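You operate a simulated robot arm through the tools that you are given. There is no shell and no other tool. Be economical: measure what you need, move in short steps, check, and stop when the job is done.

You run a simulated robot arm. Do the job below in one go: nothing can be reset, and whatever is moved stays where it is left.

## Task
Latch and strap the porch crate and stick tag 4 on its lid.
Fine: shut the red and the blue latch; pull the purple strap tight; leave the green strap tight.

The check looks at the end state, three seconds after you hand in, the way a careful person would. Anything else that was tipped, shoved, dropped, spilled or broken makes it a failure. Lids that push on must go on centred and level and be pressed home; caps that screw on are set level and turned clockwise until they are tight.

## Robot
A 6-joint arm with a two-finger parallel gripper, fixed in place. Base frame: the origin is at the foot of the arm, x ahead of it, y to its left, z up. Lengths are in mm, angles in rad, forces in N, time in s.
With the tool pointing down near the work surface it reaches from about 460 to 880 mm from the base axis. Its first joint turns from -2.007 to 2.007 rad. Payload 4.2 kg.
The TCP is the grasp point between the finger pads, 23 mm short of the fingertips. In the tool frame z runs along the fingers and y along their closing line. Largest opening 94 mm; finger width 38, thickness 10; the body of the gripper, 54 by 96 mm, starts 39 mm behind the TCP.
Orientation is that of the tool frame in the base frame, as [roll, pitch, yaw] about the fixed x, y, z axes, in that order (R = Rz(yaw) Ry(pitch) Rx(roll)). With the fingers straight down and closing along the base's y, the tool's x points along the base's -x, its y along +y and its z along -z.

## Interface
- The arm moves only by the tool nudge_tool. Its argument "series" is text: rows parted by semicolons, each of 7 numbers parted by spaces: the gripper command, from -1 (fully open) to 1 (shut), values between in proportion, then the shift along the base's x, y, z in units of 40 mm (1.0 is 40 mm), then the turn, a rotation vector about the base's x, y, z in units of 5 degrees (1.0 is 5 degrees). In form: grip tx ty tz ax ay az; .... A call has 1 to 12 rows; each row shifts and turns the commanded pose from where the row before left it. A call with a number of a shift or a turn outside -1 to 1 is refused whole. Rows are played at 5 a second. More than 50 mm and 0.15 rad between two rows, or a gripper value outside its range, and nothing of the call is played. A pose out of reach is approached as far as the arm can. The call stops where the force on the tool passes 40 N (or 10 N more than at its start, if that is more) or the arm is blocked; 0.2 s more then pass. Each finger travels about 108 mm/s and halts on what it meets, pressing with about 31 N; the grip force reading is that of the motor and also rises with nothing between the fingers. The clock runs only during rows and for 0.2 s after the last one: add rows that do not move to give the fingers time. It gives the time, the measured TCP pose, the force on the tool (base axes), the opening and the grip force at its end, in the units of the frame above (readings bear some noise), with the torque about the TCP (base axes, N m) and any sound that the robot's microphone picked up.
- Cameras (640 x 400 px; columns grow to the right, rows downward): "scene" is fixed at [230.8, -504.9, 1522.9]; the picture's right is [0.69, -0.73, 0.00], its down [-0.39, -0.36, -0.85] and it looks along [0.62, 0.58, -0.53] (base axes); focal length 340 px, centre (320, 200). "wrist" rides on the gripper at [86, 16, -75] in the tool frame; the picture's right is [-0.18, 0.98, 0.00], its down [-0.58, -0.11, -0.81] and it looks along [-0.79, -0.15, 0.59] (tool axes); focal length 243 px, centre (320, 200). There is no depth. A picture from a camera that has moved, and an enlarged one, comes with that camera's place and axes in the base frame and with its lens. The place of the scene camera against the robot may be out by one fixed shift of up to 12 mm in any direction.
- get_image(camera): a new picture of that camera. No time passes.
- move_column(by): slides the trunk up (or, below 0, down) by that many mm; the arm rides with it, the base frame stays. It gives what a move gives, with no picture.
- close_up(camera, box): a new picture of the part [left, top, right, bottom] of that camera's present view, enlarged. No time passes.
- hand_in(): hands the job in; it is judged then, once.

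Work in short steps. Places have to be worked out from the pictures, the camera data and where the tool is seen: move nearer, look again, correct. Check each grasp and each placing, and mend what went wrong. You have 120 turns and 76 pictures in all, those below and enlarged ones among them. Open the gripper and draw the arm clear of the work before you hand the job in, unless the task says otherwise; then end with one line.

The tools are called after ">>>" by a JSON object that holds its "method" and its "body". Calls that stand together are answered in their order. nudge_tool: Moves the arm, as the interface text tells. Its arguments: {"type":"object","properties":{"series":{"type":"string"}},"required":["series"]} The other tools are called the same way: move_column (by) slides the trunk up or down; get_image (camera) takes a picture; close_up (camera, box) takes an enlarged picture of a part of a camera's view; hand_in () hands the job in.

At the start:

```text
t: 0.0
tool_pos: [501.1, 34.0, 1274.0]
tcp_rot: [3.141, 0.001, 3.141]
ft_force: [0.7, -0.6, 1.0]
ft_torque: [0.03, -0.03, -0.03]
finger_gap: 93.8
finger_force: 0.0
trunk travel left (down, up): [-825.0, 165.0]
```

scene: 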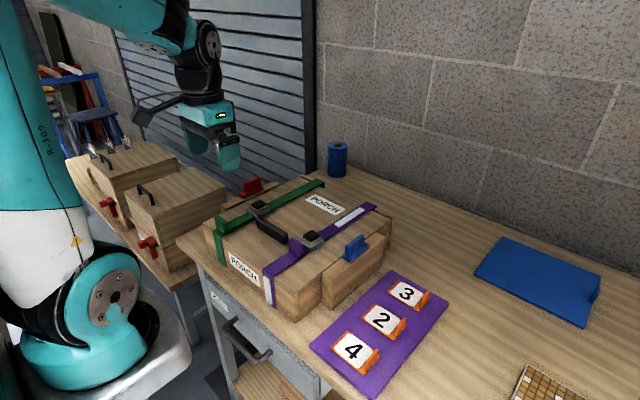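
wrist: 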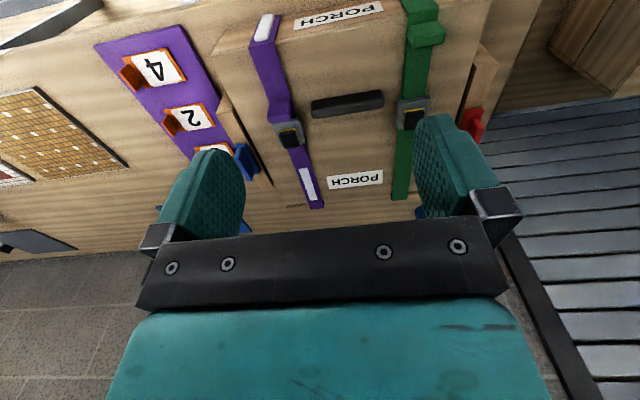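

I start by looking closely at the crate and the tags.

>>> {"method": "close_up", "body": {"camera": "scene", "box": [190, 130, 410, 320]}}

>>> {"method": "close_up", "body": {"camera": "scene", "box": [300, 220, 450, 400]}}

>>> {"method": "close_up", "body": {"camera": "wrist", "box": [80, 0, 520, 220]}}

```text
2.11 times, centred on (300, 225) of scene
camera zoom: at [230.8, -504.9, 1522.9], right [0.69, -0.73, 0.0], down [-0.39, -0.36, -0.85], along [0.62, 0.58, -0.53], focal length 715 px, centre (362, 147)
```

zoom: 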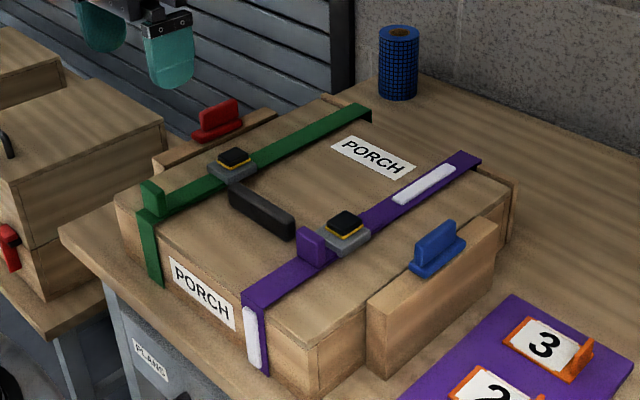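

```text
2.22 times, centred on (375, 310) of scene
camera zoom: at [230.8, -504.9, 1522.9], right [0.69, -0.73, 0.0], down [-0.39, -0.36, -0.85], along [0.62, 0.58, -0.53], focal length 754 px, centre (198, -44)
```

zoom: 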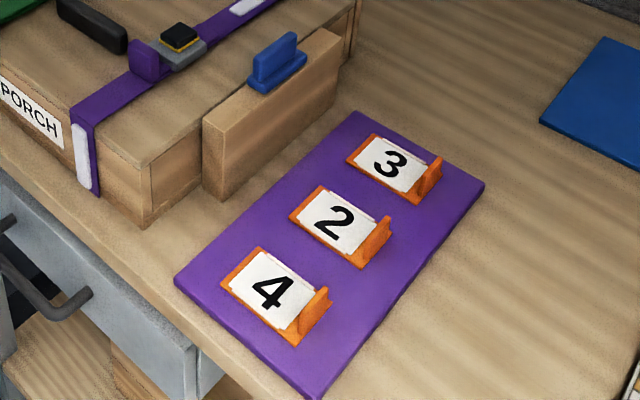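

```text
1.45 times, centred on (300, 110) of wrist
camera zoom: at [415.0, 50.6, 1347.8], right [0.18, 0.98, 0.0], down [0.58, -0.11, 0.81], along [0.79, -0.15, -0.59], focal length 353 px, centre (349, 331)
```

zoom: 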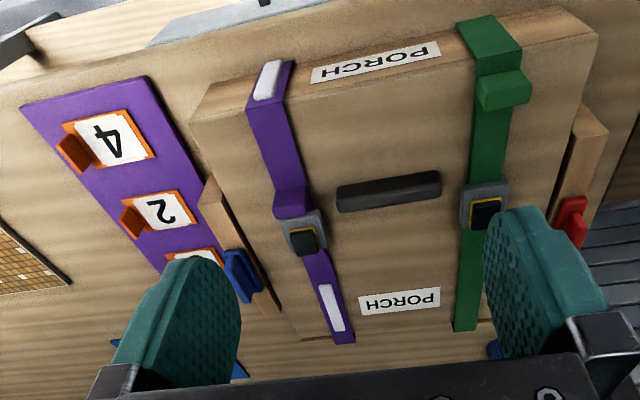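

By rough triangulation the lid top is at z≈975, the purple tab near (630,-54), blue latch near (720,-158), red near (760,280). I move over the blue side for a closer look.

>>> {"method": "nudge_tool", "body": {"series": "-1 .62 -.68 -.6 0 0 0;-1 .62 -.68 -.6 0 0 0;-1 .62 -.68 -.6 0 0 0;-1 .62 -.68 -.6 0 0 0;-1 .62 -.68 -.6 0 0 0;-1 .62 -.68 -.6 0 0 0"}}

>>> {"method": "get_image", "body": {"camera": "wrist"}}

```text
t: 1.4
tool_pos: [648.6, -130.7, 1129.2]
tcp_rot: [-3.141, 0.001, -3.141]
ft_force: [-0.5, 0.5, 0.1]
ft_torque: [-0.02, -0.02, 0.01]
finger_gap: 94.1
finger_force: 0.0
trunk travel left (down, up): [-825.0, 165.0]
```

```text
70 pictures are left
camera wrist: at [562.9, -113.1, 1203.0], right [0.18, 0.98, 0.0], down [0.58, -0.11, 0.81], along [0.79, -0.15, -0.59], focal length 243 px, centre (320, 200)
```

wrist: 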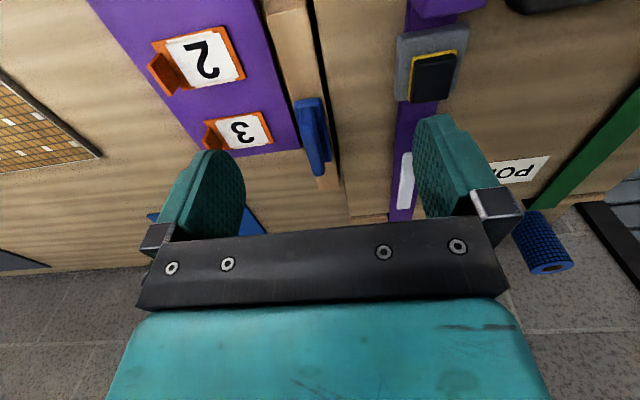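

>>> {"method": "close_up", "body": {"camera": "wrist", "box": [240, 50, 400, 210]}}

>>> {"method": "close_up", "body": {"camera": "scene", "box": [320, 200, 400, 280]}}

>>> {"method": "close_up", "body": {"camera": "scene", "box": [220, 160, 300, 220]}}

>>> {"method": "close_up", "body": {"camera": "scene", "box": [60, 130, 220, 290]}}

```text
2.50 times, centred on (320, 130) of wrist
camera zoom: at [562.9, -113.1, 1203.0], right [0.18, 0.98, 0.0], down [0.58, -0.11, 0.81], along [0.79, -0.15, -0.59], focal length 606 px, centre (320, 375)
```

zoom: 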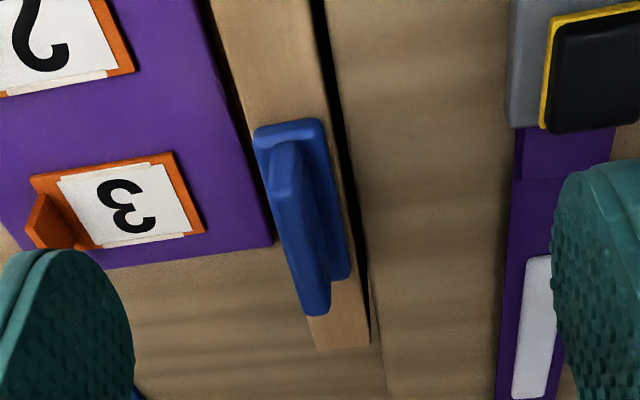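

```text
5.00 times, centred on (360, 240) of scene
camera zoom: at [230.8, -504.9, 1522.9], right [0.69, -0.73, 0.0], down [-0.39, -0.36, -0.85], along [0.62, 0.58, -0.53], focal length 1697 px, centre (120, 0)
```

zoom: 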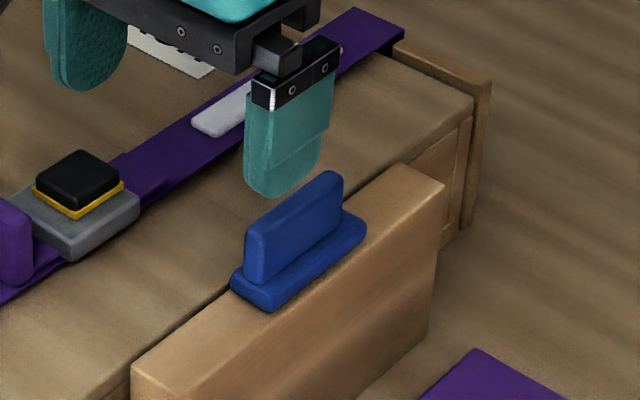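

```text
6.67 times, centred on (260, 190) of scene
camera zoom: at [230.8, -504.9, 1522.9], right [0.69, -0.73, 0.0], down [-0.39, -0.36, -0.85], along [0.62, 0.58, -0.53], focal length 2263 px, centre (720, 267)
```

zoom: 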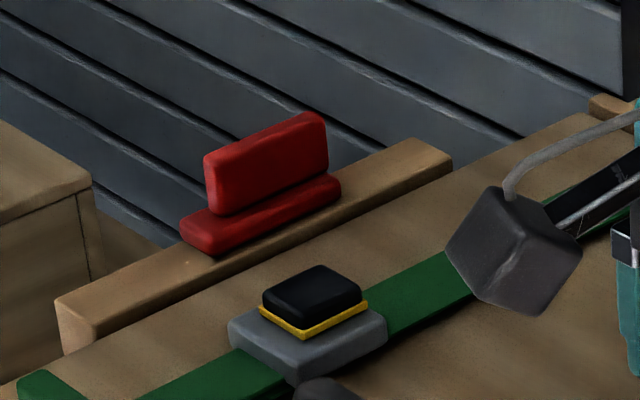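

```text
2.50 times, centred on (140, 210) of scene
camera zoom: at [230.8, -504.9, 1522.9], right [0.69, -0.73, 0.0], down [-0.39, -0.36, -0.85], along [0.62, 0.58, -0.53], focal length 849 px, centre (770, 175)
```

zoom: 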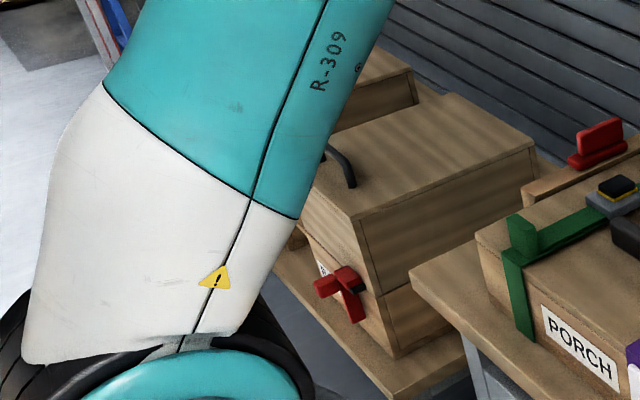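

The latches are turn-buttons with a fin, lying along the seam (open). I estimate the blue fin top at about (708,-148,1030); I hover above it and check.

>>> {"method": "nudge_tool", "body": {"series": "-.3 .74 -.22 -.6 0 0 0;-.3 .74 -.22 -.6 0 0 0;-.3 0 0 0 0 0 0"}}

>>> {"method": "get_image", "body": {"camera": "wrist"}}

>>> {"method": "close_up", "body": {"camera": "scene", "box": [310, 190, 400, 270]}}

```text
t: 2.2
tool_pos: [710.0, -147.6, 1080.1]
tcp_rot: [-3.141, 0.0, -3.141]
ft_force: [-0.8, 0.0, 0.4]
ft_torque: [-0.02, -0.02, -0.03]
finger_gap: 61.2
finger_force: 0.0
trunk travel left (down, up): [-825.0, 165.0]
```

```text
65 pictures are left
camera wrist: at [623.5, -130.7, 1154.1], right [0.18, 0.98, 0.0], down [0.58, -0.11, 0.81], along [0.79, -0.15, -0.59], focal length 243 px, centre (320, 200)
```

wrist: 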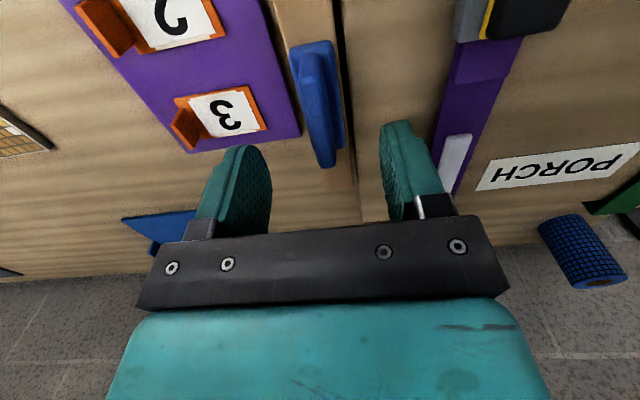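

```text
5.00 times, centred on (355, 230) of scene
camera zoom: at [230.8, -504.9, 1522.9], right [0.69, -0.73, 0.0], down [-0.39, -0.36, -0.85], along [0.62, 0.58, -0.53], focal length 1697 px, centre (145, 50)
```

zoom: 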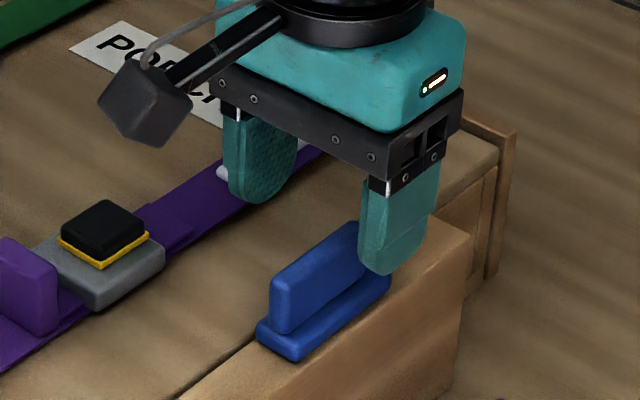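

The fin top looks to be z≈1047, centre x≈698, y≈-147. I shift back 12 mm, go down 20 mm and recheck.

>>> {"method": "nudge_tool", "body": {"series": "-.3 -.3 0 0 0 0 0;-.3 0 0 -.5 0 0 0;-.3 0 0 0 0 0 0"}}

>>> {"method": "get_image", "body": {"camera": "wrist"}}

>>> {"method": "close_up", "body": {"camera": "scene", "box": [310, 190, 400, 270]}}

```text
t: 3.0
tool_pos: [698.4, -147.4, 1061.1]
tcp_rot: [-3.141, -0.001, 3.141]
ft_force: [0.4, -0.3, -0.5]
ft_torque: [0.01, 0.0, -0.01]
finger_gap: 60.9
finger_force: 0.1
trunk travel left (down, up): [-825.0, 165.0]
```

```text
63 pictures are left
camera wrist: at [611.1, -130.4, 1135.2], right [0.18, 0.98, 0.0], down [0.58, -0.11, 0.81], along [0.79, -0.15, -0.59], focal length 243 px, centre (320, 200)
```

wrist: 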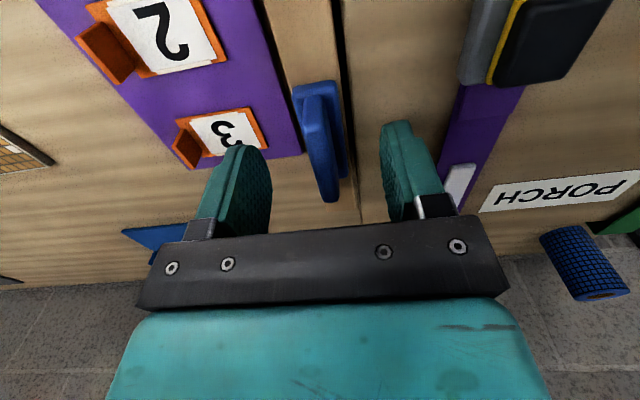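

```text
5.00 times, centred on (355, 230) of scene
camera zoom: at [230.8, -504.9, 1522.9], right [0.69, -0.73, 0.0], down [-0.39, -0.36, -0.85], along [0.62, 0.58, -0.53], focal length 1697 px, centre (145, 50)
```

zoom: 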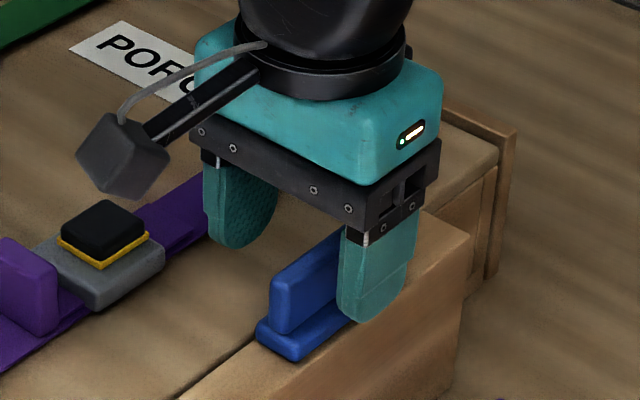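

Fin sits between the pads. I go down 11 mm more and close on it.

>>> {"method": "nudge_tool", "body": {"series": "-.3 -.05 0 -.27 0 0 0;0.3 0 0 0 0 0 0;1 0 0 0 0 0 0;1 0 0 0 0 0 0;1 0 0 0 0 0 0"}}

>>> {"method": "close_up", "body": {"camera": "scene", "box": [310, 190, 400, 270]}}

```text
t: 4.2
tool_pos: [695.7, -148.6, 1050.9]
tcp_rot: [3.14, 0.0, 3.141]
ft_force: [-0.6, 0.1, -0.7]
ft_torque: [0.0, -0.27, 0.0]
finger_gap: 11.8
finger_force: 44.7
trunk travel left (down, up): [-825.0, 165.0]
```

```text
5.00 times, centred on (355, 230) of scene
camera zoom: at [230.8, -504.9, 1522.9], right [0.69, -0.73, 0.0], down [-0.39, -0.36, -0.85], along [0.62, 0.58, -0.53], focal length 1697 px, centre (145, 50)
```

zoom: 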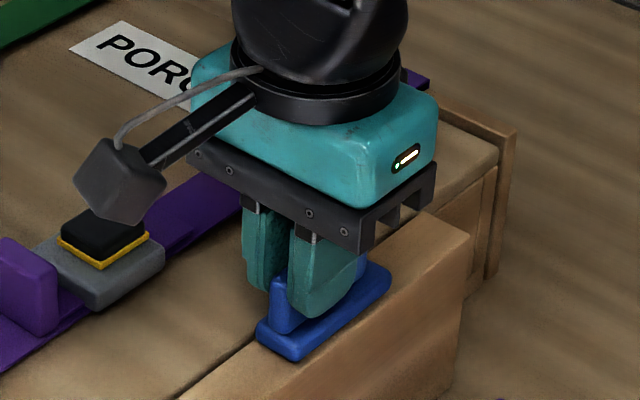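

Gripped at 11.8 mm. I try turning it a little counter-clockwise and watch forces.

>>> {"method": "nudge_tool", "body": {"series": "1 0 0 0 0 0 1;1 0 0 0 0 0 1"}}

```text
t: 4.8
tool_pos: [696.1, -147.3, 1050.8]
tcp_rot: [-3.14, -0.001, -2.966]
ft_force: [-2.2, 3.8, -3.5]
ft_torque: [0.23, -0.95, 0.0]
finger_gap: 11.5
finger_force: 44.8
trunk travel left (down, up): [-825.0, 165.0]
```

Turns with little resistance; two more steps, then look.

>>> {"method": "nudge_tool", "body": {"series": "1 0 0 0 0 0 1;1 0 0 0 0 0 1"}}

>>> {"method": "close_up", "body": {"camera": "scene", "box": [310, 190, 400, 270]}}

```text
t: 5.4
tool_pos: [694.7, -146.4, 1050.0]
tcp_rot: [3.14, 0.002, -2.789]
ft_force: [-3.9, 11.3, -2.9]
ft_torque: [0.38, -0.66, -0.08]
finger_gap: 12.0
finger_force: 45.3
trunk travel left (down, up): [-825.0, 165.0]
```

```text
5.00 times, centred on (355, 230) of scene
camera zoom: at [230.8, -504.9, 1522.9], right [0.69, -0.73, 0.0], down [-0.39, -0.36, -0.85], along [0.62, 0.58, -0.53], focal length 1697 px, centre (145, 50)
```

zoom: 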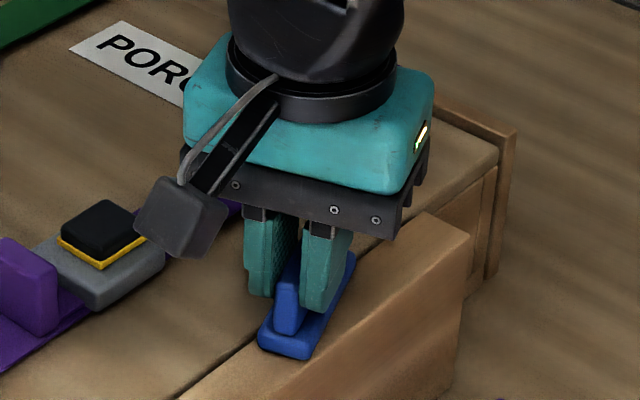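

The plate turns about a pivot nearer its near end (reaction +y). I continue turning while following the arc.

>>> {"method": "nudge_tool", "body": {"series": "1 -.02 .07 0 0 0 1;1 -.03 .07 0 0 0 1"}}

```text
t: 6.0
tool_pos: [694.3, -146.2, 1050.8]
tcp_rot: [-3.138, 0.003, -2.621]
ft_force: [13.3, -9.8, -3.1]
ft_torque: [-0.83, 1.19, 0.12]
finger_gap: 11.6
finger_force: 45.0
trunk travel left (down, up): [-825.0, 165.0]
```

Reaction reversed, so the pivot is only ≈5 mm off the TCP. I continue 20° with almost no shift.

>>> {"method": "nudge_tool", "body": {"series": "1 .01 -.02 0 0 0 1;1 .01 -.01 0 0 0 1;1 0 0 0 0 0 1;1 0 0 0 0 0 1"}}

```text
t: 7.0
tool_pos: [693.8, -143.5, 1051.5]
tcp_rot: [3.139, 0.001, -2.267]
ft_force: [-3.8, -9.0, -2.2]
ft_torque: [0.87, -0.86, 0.05]
finger_gap: 11.8
finger_force: 44.8
trunk travel left (down, up): [-825.0, 165.0]
```

Small forces at 50°; I keep going to 70°.

>>> {"method": "nudge_tool", "body": {"series": "1 -.03 0 0 0 0 1;1 -.03 0 0 0 0 1;1 -.03 0 0 0 0 1;1 -.03 0 0 0 0 1"}}

>>> {"method": "close_up", "body": {"camera": "scene", "box": [310, 190, 400, 270]}}

```text
t: 8.0
tool_pos: [691.5, -143.1, 1049.4]
tcp_rot: [-3.138, 0.002, -1.916]
ft_force: [16.0, 0.3, -2.2]
ft_torque: [-1.18, 0.27, 0.07]
finger_gap: 11.8
finger_force: 45.1
trunk travel left (down, up): [-825.0, 165.0]
```

```text
5.00 times, centred on (355, 230) of scene
camera zoom: at [230.8, -504.9, 1522.9], right [0.69, -0.73, 0.0], down [-0.39, -0.36, -0.85], along [0.62, 0.58, -0.53], focal length 1697 px, centre (145, 50)
```

zoom: 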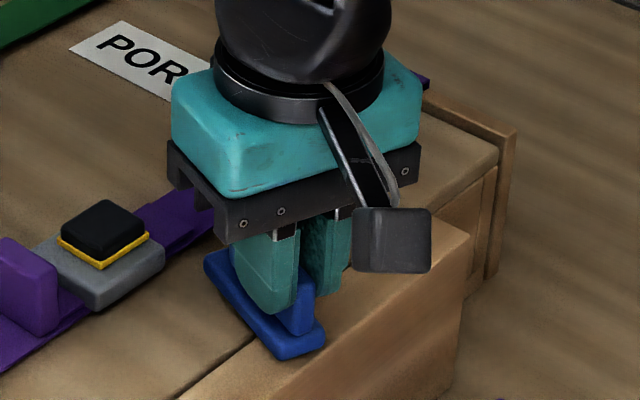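

The bar is swinging over the lid as wanted. Last 20°, easing +x.

>>> {"method": "nudge_tool", "body": {"series": "1 .03 0 0 0 0 1;1 .02 0 0 0 0 1;1 0 0 0 0 0 1;1 -.01 0 0 0 0 1"}}

>>> {"method": "close_up", "body": {"camera": "scene", "box": [310, 190, 400, 270]}}

```text
t: 9.0
tool_pos: [690.3, -142.4, 1050.0]
tcp_rot: [3.14, 0.001, -1.568]
ft_force: [-1.5, 4.4, 1.0]
ft_torque: [1.41, -0.06, -0.16]
finger_gap: 11.6
finger_force: 45.0
trunk travel left (down, up): [-825.0, 165.0]
```

```text
5.00 times, centred on (355, 230) of scene
camera zoom: at [230.8, -504.9, 1522.9], right [0.69, -0.73, 0.0], down [-0.39, -0.36, -0.85], along [0.62, 0.58, -0.53], focal length 1697 px, centre (145, 50)
```

zoom: 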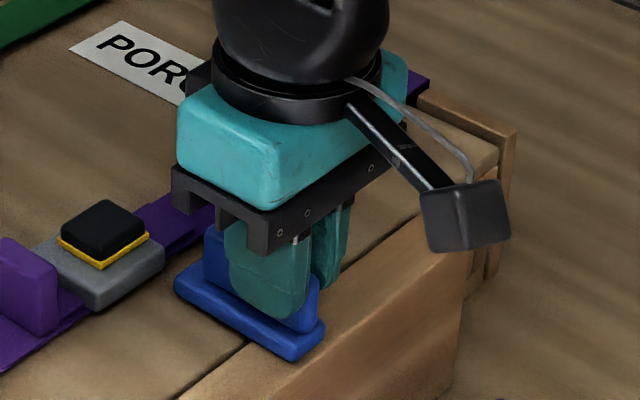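

It's at 90° with no stop felt or sound. I try 5° more to feel for a stop.

>>> {"method": "nudge_tool", "body": {"series": "1 0 0 0 0 0 .6;1 0 0 0 0 0 .4;1 0 0 0 0 0 0"}}

```text
t: 9.8
tool_pos: [690.1, -142.6, 1051.1]
tcp_rot: [3.141, -0.001, -1.483]
ft_force: [-8.9, 10.0, -0.9]
ft_torque: [-0.14, 0.07, -1.75]
finger_gap: 13.6
finger_force: 44.6
trunk travel left (down, up): [-825.0, 165.0]
```

Torque −1.75 N·m: there is a stop at 90°, so it is shut. I back off 5°, open (half) and lift.

>>> {"method": "nudge_tool", "body": {"series": "1 0 0 0 0 0 -1;0.3 0 0 0 0 0 0;-.3 0 0 0 0 0 0;-.3 0 0 0 0 0 0;-.3 0 0 .5 0 0 0;-.3 0 0 1 0 0 0;-.3 0 0 1 0 0 0"}}

>>> {"method": "close_up", "body": {"camera": "scene", "box": [310, 190, 400, 270]}}

>>> {"method": "get_image", "body": {"camera": "wrist"}}

```text
t: 11.4
tool_pos: [690.8, -144.2, 1152.2]
tcp_rot: [3.141, 0.0, -1.572]
ft_force: [0.0, -0.3, 0.2]
ft_torque: [0.03, 0.01, 0.0]
finger_gap: 61.1
finger_force: 0.0
trunk travel left (down, up): [-825.0, 165.0]
```

```text
5.00 times, centred on (355, 230) of scene
camera zoom: at [230.8, -504.9, 1522.9], right [0.69, -0.73, 0.0], down [-0.39, -0.36, -0.85], along [0.62, 0.58, -0.53], focal length 1697 px, centre (145, 50)
```

zoom: 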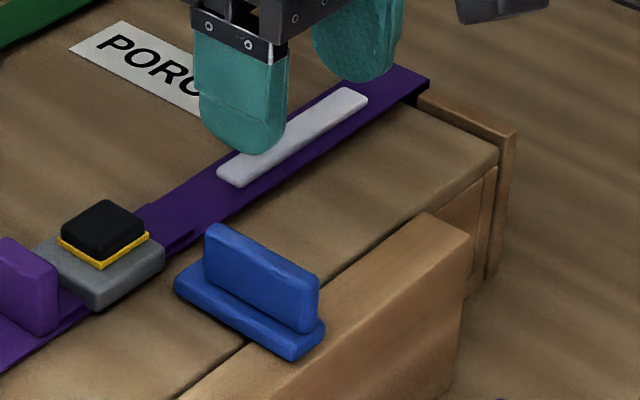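

```text
56 pictures are left
camera wrist: at [675.0, -229.0, 1225.3], right [-0.98, 0.18, 0.0], down [0.11, 0.58, 0.81], along [0.15, 0.79, -0.59], focal length 243 px, centre (320, 200)
```

wrist: 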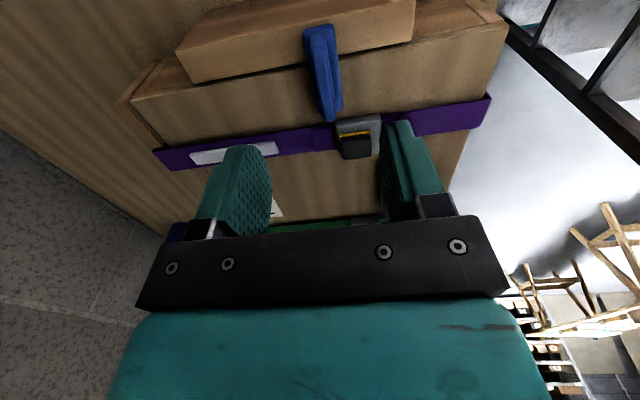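

Blue is shut. Next the purple strap: same yaw suits its tab. I look at the tab and the green one for comparison.

>>> {"method": "close_up", "body": {"camera": "scene", "box": [260, 200, 350, 280]}}

>>> {"method": "close_up", "body": {"camera": "scene", "box": [200, 180, 290, 260]}}

```text
5.00 times, centred on (305, 240) of scene
camera zoom: at [230.8, -504.9, 1522.9], right [0.69, -0.73, 0.0], down [-0.39, -0.36, -0.85], along [0.62, 0.58, -0.53], focal length 1697 px, centre (395, 0)
```

zoom: 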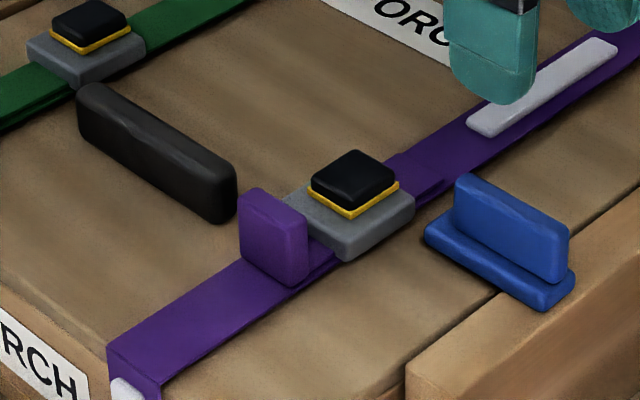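

```text
5.00 times, centred on (245, 220) of scene
camera zoom: at [230.8, -504.9, 1522.9], right [0.69, -0.73, 0.0], down [-0.39, -0.36, -0.85], along [0.62, 0.58, -0.53], focal length 1697 px, centre (695, 100)
```

zoom: 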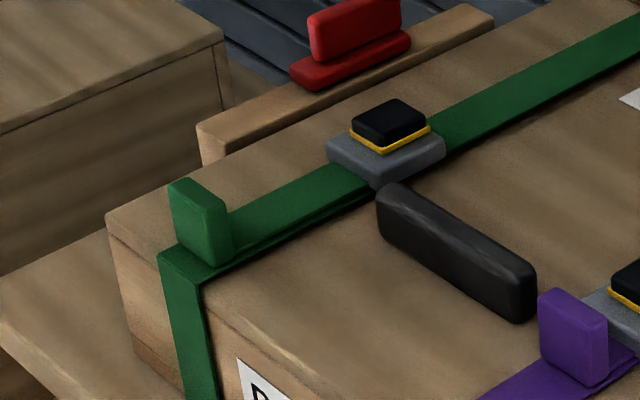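

Purple tab seems near (609,-55), top z≈1045, with about 25 mm free toward the buckle. I hover over it.

>>> {"method": "nudge_tool", "body": {"series": ".2 -.68 .74 -.35 0 0 0;.2 -.68 .74 -.35 0 0 0;.2 -.68 .74 -.35 0 0 0;.2 0 0 0 0 0 0"}}

>>> {"method": "get_image", "body": {"camera": "wrist"}}

>>> {"method": "close_up", "body": {"camera": "scene", "box": [260, 190, 350, 270]}}

```text
t: 12.4
tool_pos: [609.4, -55.8, 1108.8]
tcp_rot: [-3.141, 0.002, -1.57]
ft_force: [-0.3, -0.5, -0.4]
ft_torque: [-0.01, -0.01, -0.01]
finger_gap: 37.6
finger_force: 0.0
trunk travel left (down, up): [-825.0, 165.0]
```

```text
53 pictures are left
camera wrist: at [593.5, -140.0, 1182.9], right [-0.98, 0.18, 0.0], down [0.11, 0.58, 0.81], along [0.15, 0.79, -0.59], focal length 243 px, centre (320, 200)
```

wrist: 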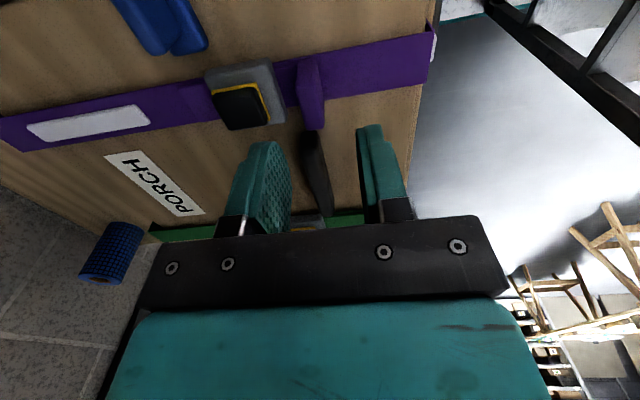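

```text
5.00 times, centred on (305, 230) of scene
camera zoom: at [230.8, -504.9, 1522.9], right [0.69, -0.73, 0.0], down [-0.39, -0.36, -0.85], along [0.62, 0.58, -0.53], focal length 1697 px, centre (395, 50)
```

zoom: 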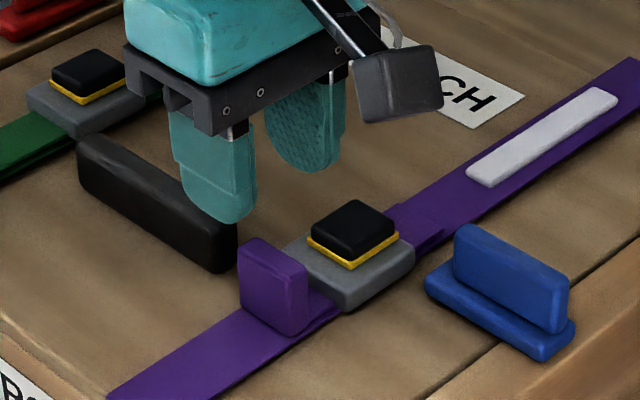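

Tab at x≈614, y≈-57. Keeping the TCP a few mm on the near side, the far finger should drop into the gap beside the buckle; I lower 48 mm and look.

>>> {"method": "nudge_tool", "body": {"series": ".36 0 -.03 -.6 0 0 0;.36 0 0 -.6 0 0 0;.36 0 0 0 0 0 0"}}

>>> {"method": "close_up", "body": {"camera": "wrist", "box": [220, 80, 420, 240]}}

>>> {"method": "close_up", "body": {"camera": "scene", "box": [270, 190, 350, 270]}}

```text
t: 13.2
tool_pos: [609.1, -56.8, 1061.1]
tcp_rot: [3.141, -0.001, -1.571]
ft_force: [-0.2, 0.4, -0.1]
ft_torque: [0.01, 0.0, 0.03]
finger_gap: 30.2
finger_force: 0.1
trunk travel left (down, up): [-825.0, 165.0]
```

```text
2.50 times, centred on (320, 160) of wrist
camera zoom: at [593.3, -141.1, 1134.7], right [-0.98, 0.18, 0.0], down [0.11, 0.58, 0.81], along [0.15, 0.79, -0.59], focal length 606 px, centre (320, 300)
```

zoom: 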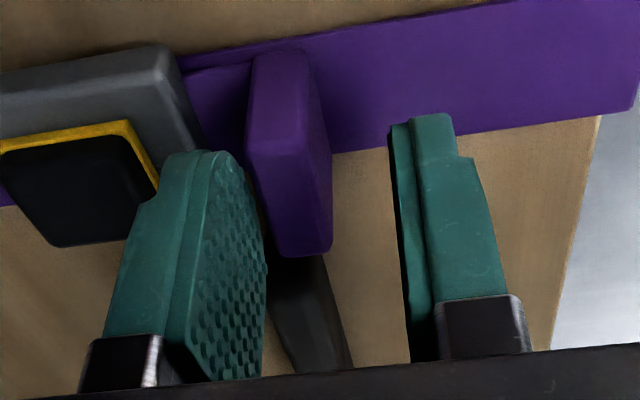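

```text
5.00 times, centred on (310, 230) of scene
camera zoom: at [230.8, -504.9, 1522.9], right [0.69, -0.73, 0.0], down [-0.39, -0.36, -0.85], along [0.62, 0.58, -0.53], focal length 1697 px, centre (370, 50)
```

zoom: 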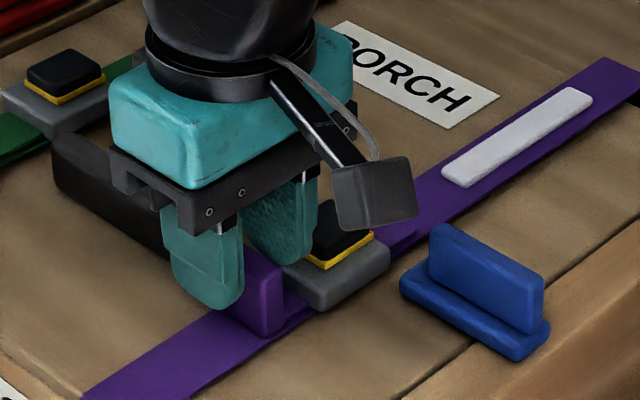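

Far finger is in the gap. I shift 5 mm toward -y, lower 9 mm and close.

>>> {"method": "nudge_tool", "body": {"series": ".36 0 -.12 -.22 0 0 0;.7 .03 0 0 0 0 0;1 .03 0 0 0 0 0;1 0 0 0 0 0 0;1 0 0 0 0 0 0"}}

>>> {"method": "close_up", "body": {"camera": "scene", "box": [270, 190, 350, 270]}}

```text
t: 14.4
tool_pos: [612.9, -60.5, 1051.5]
tcp_rot: [-3.142, 0.0, -1.569]
ft_force: [3.1, 0.6, 5.1]
ft_torque: [0.04, -0.03, -0.02]
finger_gap: 13.1
finger_force: 44.4
trunk travel left (down, up): [-825.0, 165.0]
```

```text
5.00 times, centred on (310, 230) of scene
camera zoom: at [230.8, -504.9, 1522.9], right [0.69, -0.73, 0.0], down [-0.39, -0.36, -0.85], along [0.62, 0.58, -0.53], focal length 1697 px, centre (370, 50)
```

zoom: 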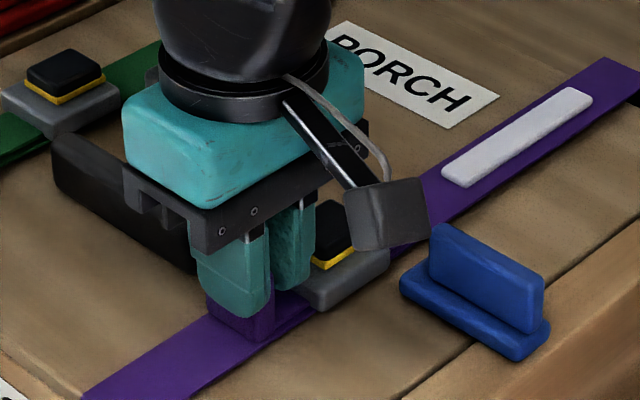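

Tab gripped (13.1 mm). I pull toward -x in small steps, watching the force.

>>> {"method": "nudge_tool", "body": {"series": "1 -.3 0 0 0 0 0;1 -.3 0 0 0 0 0"}}

```text
t: 15.0
tool_pos: [588.3, -60.2, 1053.1]
tcp_rot: [-3.139, 0.001, -1.57]
ft_force: [7.6, -2.0, 7.4]
ft_torque: [0.09, -0.09, -0.01]
finger_gap: 12.9
finger_force: 45.0
trunk travel left (down, up): [-825.0, 165.0]
```

>>> {"method": "close_up", "body": {"camera": "scene", "box": [260, 200, 340, 280]}}

```text
5.00 times, centred on (300, 240) of scene
camera zoom: at [230.8, -504.9, 1522.9], right [0.69, -0.73, 0.0], down [-0.39, -0.36, -0.85], along [0.62, 0.58, -0.53], focal length 1697 px, centre (420, 0)
```

zoom: 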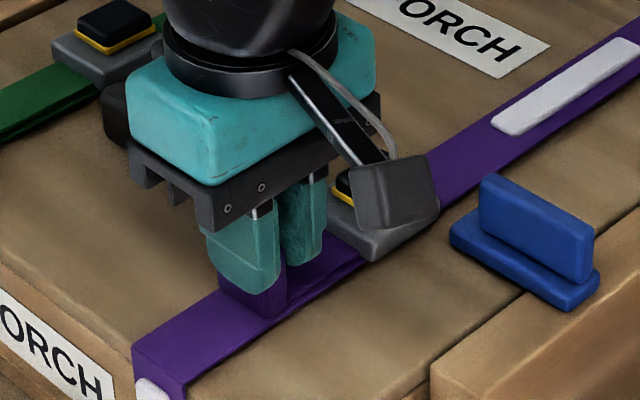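

The tab slides with ~8 N drag. Continue.

>>> {"method": "nudge_tool", "body": {"series": "1 -.25 0 0 0 0 0;1 -.25 0 0 0 0 0;1 -.25 0 0 0 0 0"}}

```text
t: 15.8
tool_pos: [558.2, -60.5, 1051.6]
tcp_rot: [-3.14, 0.0, -1.57]
ft_force: [13.4, -0.9, 7.0]
ft_torque: [0.03, -0.19, -0.04]
finger_gap: 13.0
finger_force: 44.9
trunk travel left (down, up): [-825.0, 165.0]
```

>>> {"method": "nudge_tool", "body": {"series": "1 -.15 0 0 0 0 0;1 -.15 0 0 0 0 0"}}

>>> {"method": "close_up", "body": {"camera": "scene", "box": [200, 180, 360, 300]}}

```text
t: 16.4
tool_pos: [547.8, -60.2, 1050.5]
tcp_rot: [-3.139, 0.0, -1.572]
ft_force: [17.3, -0.3, 8.5]
ft_torque: [0.1, -0.33, -0.08]
finger_gap: 13.0
finger_force: 45.3
trunk travel left (down, up): [-825.0, 165.0]
```

```text
3.33 times, centred on (280, 240) of scene
camera zoom: at [230.8, -504.9, 1522.9], right [0.69, -0.73, 0.0], down [-0.39, -0.36, -0.85], along [0.62, 0.58, -0.53], focal length 1132 px, centre (453, 67)
```

zoom: 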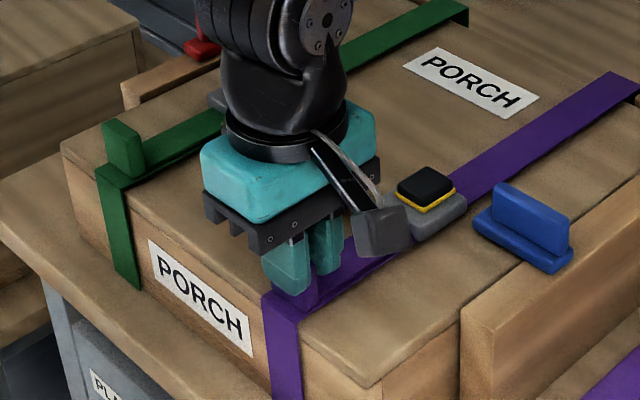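

The white slack marks have gone and the tab is near the edge like the green one (x≈541). I pull a bit more to feel for the stop.

>>> {"method": "nudge_tool", "body": {"series": "1 -.1 0 0 0 0 0;1 -.1 0 0 0 0 0;1 0 0 0 0 0 0"}}

```text
t: 17.0
tool_pos: [547.0, -60.5, 1051.7]
tcp_rot: [-3.12, -0.001, -1.574]
ft_force: [18.3, -1.0, -16.1]
ft_torque: [-0.19, -0.2, 0.05]
finger_gap: 13.0
finger_force: 45.0
trunk travel left (down, up): [-825.0, 165.0]
stopped in row 3: the force on the tool passed its limit at 42 N (the readings are from after the stop); the commanded pose is now the measured one
```

Hard stop at x≈547: strap tight. I release and lift, then check it stays.

>>> {"method": "nudge_tool", "body": {"series": ".7 0 0 0 0 0 0;.2 0 0 0 0 0 0;.2 0 0 0 0 0 0;.2 0 0 .5 0 0 0;.2 0 0 1 0 0 0;.2 0 0 1 0 0 0"}}

>>> {"method": "close_up", "body": {"camera": "scene", "box": [200, 160, 400, 320]}}

```text
t: 18.4
tool_pos: [543.6, -59.6, 1154.8]
tcp_rot: [-3.128, 0.0, -1.572]
ft_force: [0.4, -0.7, -0.5]
ft_torque: [-0.01, 0.05, 0.0]
finger_gap: 37.5
finger_force: 0.0
trunk travel left (down, up): [-825.0, 165.0]
```

```text
2.50 times, centred on (300, 240) of scene
camera zoom: at [230.8, -504.9, 1522.9], right [0.69, -0.73, 0.0], down [-0.39, -0.36, -0.85], along [0.62, 0.58, -0.53], focal length 849 px, centre (370, 100)
```

zoom: 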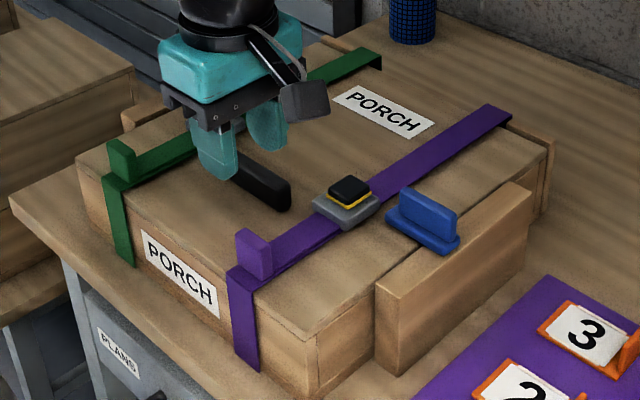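

Strap holds. Now to the red latch: turn the tool back 90° and go over toward (690,195).

>>> {"method": "nudge_tool", "body": {"series": "-.3 .2 .4 0 0 .15 -1;-.3 .2 .4 0 0 0 -1;-.3 .2 .4 0 0 0 -1;-.3 .2 .4 0 0 0 -1;-.3 .2 .4 0 0 0 -1;-.3 .2 .4 0 0 0 -1;-.3 .2 .4 0 0 0 -1;-.3 .2 .4 0 0 0 -1;-.3 .2 .4 0 0 0 -1;-.3 .2 .4 0 0 0 -1;-.3 .2 .4 0 0 0 -1;-.3 .2 .4 0 0 0 -1"}}

>>> {"method": "nudge_tool", "body": {"series": "-.3 .1 .3 0 0 0 -1;-.3 .1 .3 0 0 0 -1;-.3 .1 .3 0 0 0 -1;-.3 .1 .3 0 0 0 -1;-.3 .1 .3 0 0 0 -1;-.3 .1 .3 0 0 0 -1;-.3 0 0 0 0 0 0"}}

>>> {"method": "get_image", "body": {"camera": "wrist"}}

>>> {"method": "get_image", "body": {"camera": "scene"}}

```text
t: 21.0
tool_pos: [640.7, 131.7, 1153.3]
tcp_rot: [-3.14, 0.0, -2.62]
ft_force: [-0.3, 0.2, 0.1]
ft_torque: [0.02, 0.01, 0.01]
finger_gap: 61.1
finger_force: 0.0
trunk travel left (down, up): [-825.0, 165.0]
```

```text
t: 22.6
tool_pos: [663.2, 203.6, 1153.5]
tcp_rot: [-3.139, 0.002, 3.14]
ft_force: [-0.5, 0.3, 1.1]
ft_torque: [-0.04, -0.01, 0.02]
finger_gap: 61.2
finger_force: 0.1
trunk travel left (down, up): [-825.0, 165.0]
```

```text
45 pictures are left
camera wrist: at [577.7, 221.6, 1227.1], right [0.19, 0.98, 0.0], down [0.58, -0.11, 0.81], along [0.79, -0.15, -0.59], focal length 243 px, centre (320, 200)
```

wrist: 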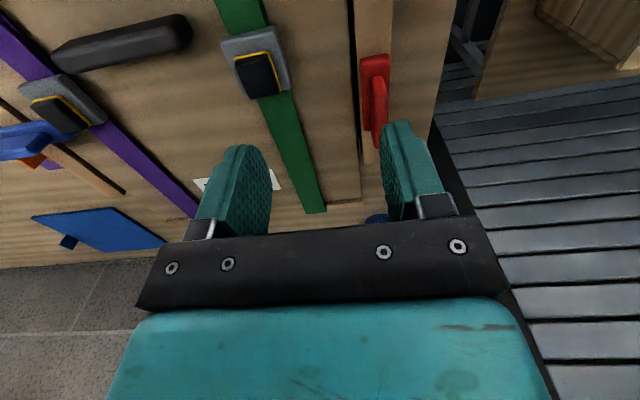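

```text
44 pictures are left
```

scene: 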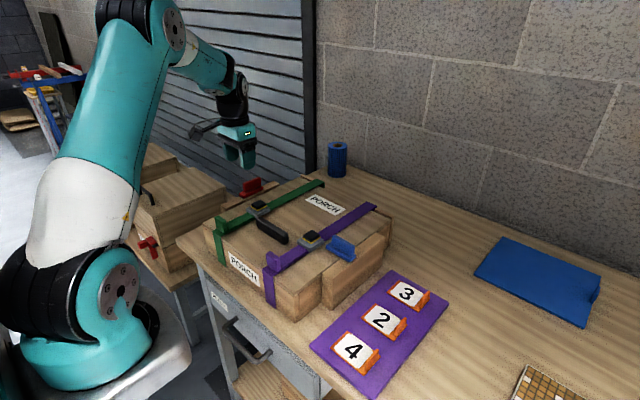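

Red fin estimated at (700,248). I hover over it at z 1085.

>>> {"method": "nudge_tool", "body": {"series": "-.3 .44 .55 -.85 0 0 0;-.3 .44 .55 -.85 0 0 0;-.3 0 0 0 0 0 0"}}

>>> {"method": "get_image", "body": {"camera": "wrist"}}

>>> {"method": "close_up", "body": {"camera": "scene", "box": [210, 150, 290, 210]}}

```text
t: 23.4
tool_pos: [699.3, 247.8, 1085.2]
tcp_rot: [-3.14, 0.0, 3.141]
ft_force: [-0.3, -0.5, 0.2]
ft_torque: [-0.02, 0.0, -0.03]
finger_gap: 61.1
finger_force: 0.1
trunk travel left (down, up): [-825.0, 165.0]
```

```text
43 pictures are left
camera wrist: at [612.8, 264.8, 1159.7], right [0.19, 0.98, 0.0], down [0.58, -0.11, 0.81], along [0.79, -0.15, -0.59], focal length 243 px, centre (320, 200)
```

wrist: 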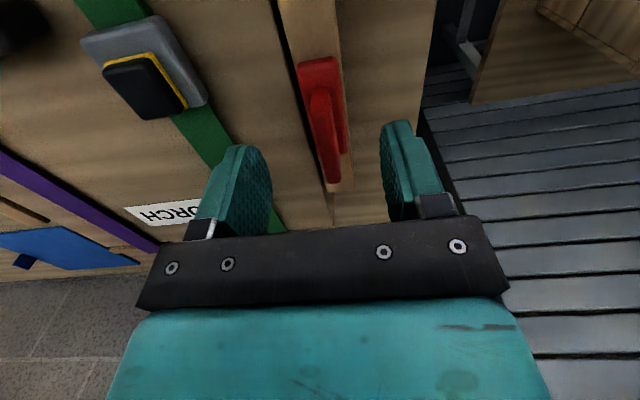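

```text
6.67 times, centred on (250, 180) of scene
camera zoom: at [230.8, -504.9, 1522.9], right [0.69, -0.73, 0.0], down [-0.39, -0.36, -0.85], along [0.62, 0.58, -0.53], focal length 2263 px, centre (787, 333)
```

zoom: 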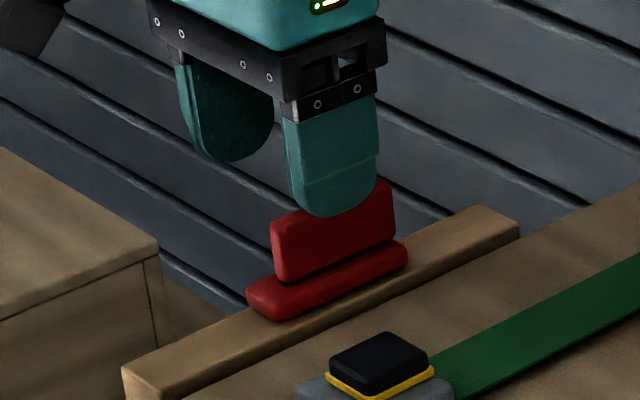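

Red fin is centred in y; its centre appears ~7 mm further in x. I shift and lower to z≈1060.

>>> {"method": "nudge_tool", "body": {"series": "-.3 .17 0 0 0 0 0;-.3 0 0 -.6 0 0 0;-.3 0 0 0 0 0 0"}}

>>> {"method": "get_image", "body": {"camera": "wrist"}}

>>> {"method": "close_up", "body": {"camera": "scene", "box": [210, 150, 290, 210]}}

```text
t: 24.2
tool_pos: [705.7, 248.4, 1061.5]
tcp_rot: [-3.14, 0.0, 3.14]
ft_force: [0.0, 0.2, -0.1]
ft_torque: [0.02, 0.0, 0.01]
finger_gap: 61.3
finger_force: 0.1
trunk travel left (down, up): [-825.0, 165.0]
```

```text
41 pictures are left
camera wrist: at [619.7, 265.8, 1135.4], right [0.19, 0.98, 0.0], down [0.58, -0.11, 0.81], along [0.79, -0.15, -0.59], focal length 243 px, centre (320, 200)
```

wrist: 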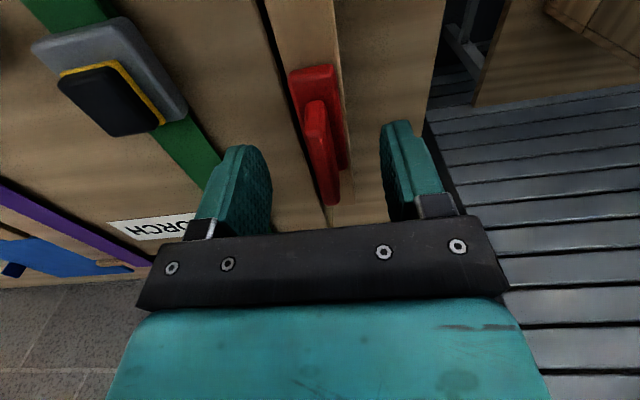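

```text
6.67 times, centred on (250, 180) of scene
camera zoom: at [230.8, -504.9, 1522.9], right [0.69, -0.73, 0.0], down [-0.39, -0.36, -0.85], along [0.62, 0.58, -0.53], focal length 2263 px, centre (787, 333)
```

zoom: 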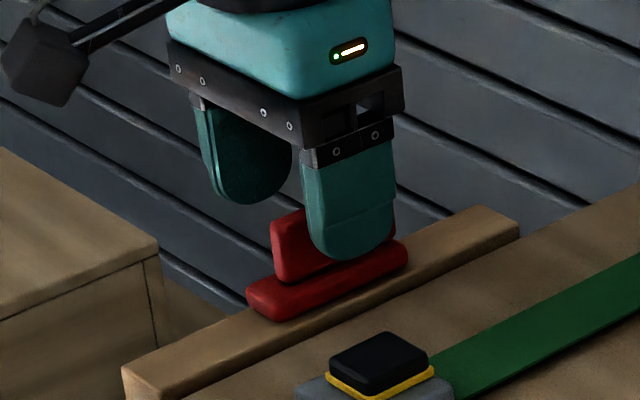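

The two views disagree a little about the fin's x; I zoom in the wrist view.

>>> {"method": "close_up", "body": {"camera": "wrist", "box": [250, 50, 410, 220]}}

```text
2.35 times, centred on (330, 135) of wrist
camera zoom: at [619.7, 265.8, 1135.4], right [0.19, 0.98, 0.0], down [0.58, -0.11, 0.81], along [0.79, -0.15, -0.59], focal length 571 px, centre (296, 353)
```

zoom: 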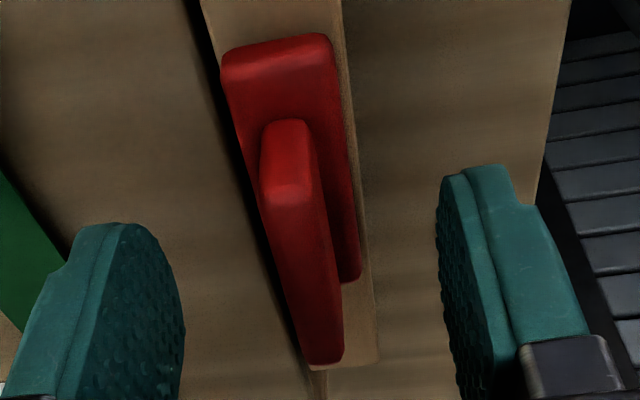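

The fin's top really runs x≈690–744, y≈250. I shift +10 mm in x, go down and close.

>>> {"method": "nudge_tool", "body": {"series": "-.3 .25 .04 0 0 0 0;-.3 0 0 -.27 0 0 0;0.3 0 0 0 0 0 0;1 0 0 0 0 0 0;1 0 0 0 0 0 0;1 0 0 0 0 0 0"}}

>>> {"method": "close_up", "body": {"camera": "scene", "box": [210, 150, 290, 210]}}

```text
t: 25.6
tool_pos: [715.6, 247.2, 1050.5]
tcp_rot: [-3.137, -0.001, 3.138]
ft_force: [0.1, -9.9, 2.1]
ft_torque: [-0.12, 0.54, 0.02]
finger_gap: 11.5
finger_force: 45.1
trunk travel left (down, up): [-825.0, 165.0]
```

```text
6.67 times, centred on (250, 180) of scene
camera zoom: at [230.8, -504.9, 1522.9], right [0.69, -0.73, 0.0], down [-0.39, -0.36, -0.85], along [0.62, 0.58, -0.53], focal length 2263 px, centre (787, 333)
```

zoom: 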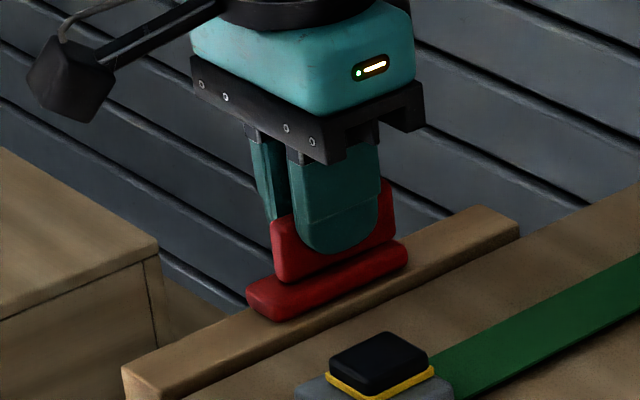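

Gripped at 11.5 mm. I relax y and turn clockwise (mirror of blue), 10° first.

>>> {"method": "nudge_tool", "body": {"series": "1 0 -.06 0 0 0 0;1 0 0 0 0 0 -1;1 0 0 0 0 0 -1"}}

```text
t: 26.4
tool_pos: [715.6, 248.5, 1051.1]
tcp_rot: [3.141, -0.001, 2.967]
ft_force: [0.8, 1.7, 1.3]
ft_torque: [0.07, -0.15, 2.21]
finger_gap: 17.0
finger_force: 44.5
trunk travel left (down, up): [-825.0, 165.0]
```

Torque 2.2 N·m and the gap widened: that way is the stop. I go back and turn the other way.

>>> {"method": "nudge_tool", "body": {"series": "1 0 0 0 0 0 1;1 0 0 0 0 0 1;1 0 0 0 0 0 1;1 0 0 0 0 0 1"}}

>>> {"method": "close_up", "body": {"camera": "scene", "box": [210, 150, 290, 210]}}

```text
t: 27.4
tool_pos: [716.6, 243.3, 1050.6]
tcp_rot: [-3.139, -0.001, -2.973]
ft_force: [-3.0, -14.6, 4.1]
ft_torque: [0.19, -1.36, -0.38]
finger_gap: 11.9
finger_force: 44.6
trunk travel left (down, up): [-825.0, 165.0]
```

```text
6.67 times, centred on (250, 180) of scene
camera zoom: at [230.8, -504.9, 1522.9], right [0.69, -0.73, 0.0], down [-0.39, -0.36, -0.85], along [0.62, 0.58, -0.53], focal length 2263 px, centre (787, 333)
```

zoom: 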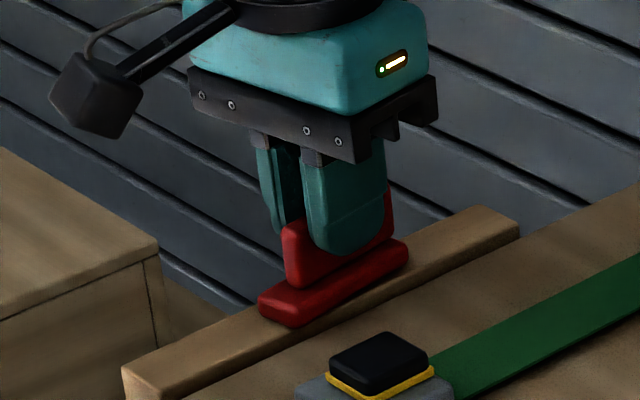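

Near end swings toward the lid; pivot ≈22 mm beyond the TCP (+x). I follow the arc to 30°.

>>> {"method": "nudge_tool", "body": {"series": "1 .01 -.1 0 0 0 1;1 .02 -.07 0 0 0 1;1 .02 -.06 0 0 0 1;1 .02 -.05 0 0 0 1"}}

```text
t: 28.4
tool_pos: [718.3, 236.2, 1049.5]
tcp_rot: [-3.14, -0.001, -2.618]
ft_force: [10.3, -2.8, 5.8]
ft_torque: [-0.69, 1.07, -0.18]
finger_gap: 11.8
finger_force: 45.3
trunk travel left (down, up): [-825.0, 165.0]
```

>>> {"method": "nudge_tool", "body": {"series": "1 .06 -.05 0 0 0 1;1 .03 -.04 0 0 0 1;1 .03 -.035 0 0 0 1;1 .035 -.03 0 0 0 1;1 .04 -.03 0 0 0 1;1 .04 -.03 0 0 0 1"}}

```text
t: 29.8
tool_pos: [728.7, 227.7, 1050.5]
tcp_rot: [-3.141, 0.001, -2.093]
ft_force: [3.1, -2.1, 4.6]
ft_torque: [-0.17, 0.17, -0.03]
finger_gap: 11.6
finger_force: 45.1
trunk travel left (down, up): [-825.0, 165.0]
```

>>> {"method": "nudge_tool", "body": {"series": "1 .045 -.024 0 0 0 1;1 .045 -.02 0 0 0 1;1 .048 -.015 0 0 0 1;1 .048 -.01 0 0 0 1;1 .049 -.006 0 0 0 1;1 .05 -.002 0 0 0 1"}}

>>> {"method": "close_up", "body": {"camera": "scene", "box": [210, 150, 290, 210]}}

```text
t: 31.2
tool_pos: [739.6, 224.6, 1051.0]
tcp_rot: [-3.14, 0.001, -1.57]
ft_force: [4.2, 0.2, 3.2]
ft_torque: [0.04, 0.06, -0.12]
finger_gap: 11.5
finger_force: 45.0
trunk travel left (down, up): [-825.0, 165.0]
```

```text
6.67 times, centred on (250, 180) of scene
camera zoom: at [230.8, -504.9, 1522.9], right [0.69, -0.73, 0.0], down [-0.39, -0.36, -0.85], along [0.62, 0.58, -0.53], focal length 2263 px, centre (787, 333)
```

zoom: 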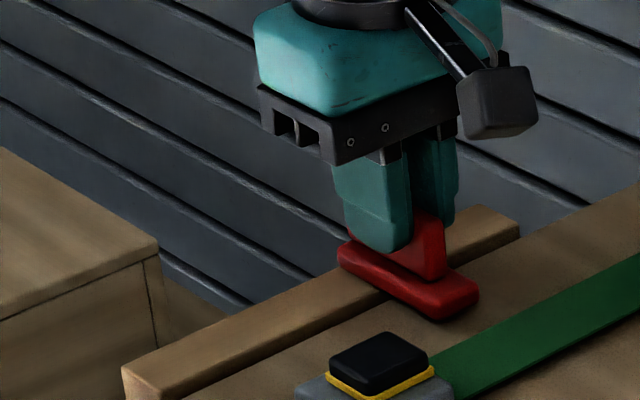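

Bar bridges onto the lid at 90°. I feel for the stop with 5° more.

>>> {"method": "nudge_tool", "body": {"series": "1 0 0 0 0 0 .6;1 0 0 0 0 0 .4;1 0 0 0 0 0 0"}}

```text
t: 32.0
tool_pos: [740.0, 223.2, 1050.4]
tcp_rot: [-3.139, 0.001, -1.486]
ft_force: [12.6, 1.6, 5.3]
ft_torque: [-0.44, -0.07, -1.97]
finger_gap: 13.7
finger_force: 45.2
trunk travel left (down, up): [-825.0, 165.0]
```

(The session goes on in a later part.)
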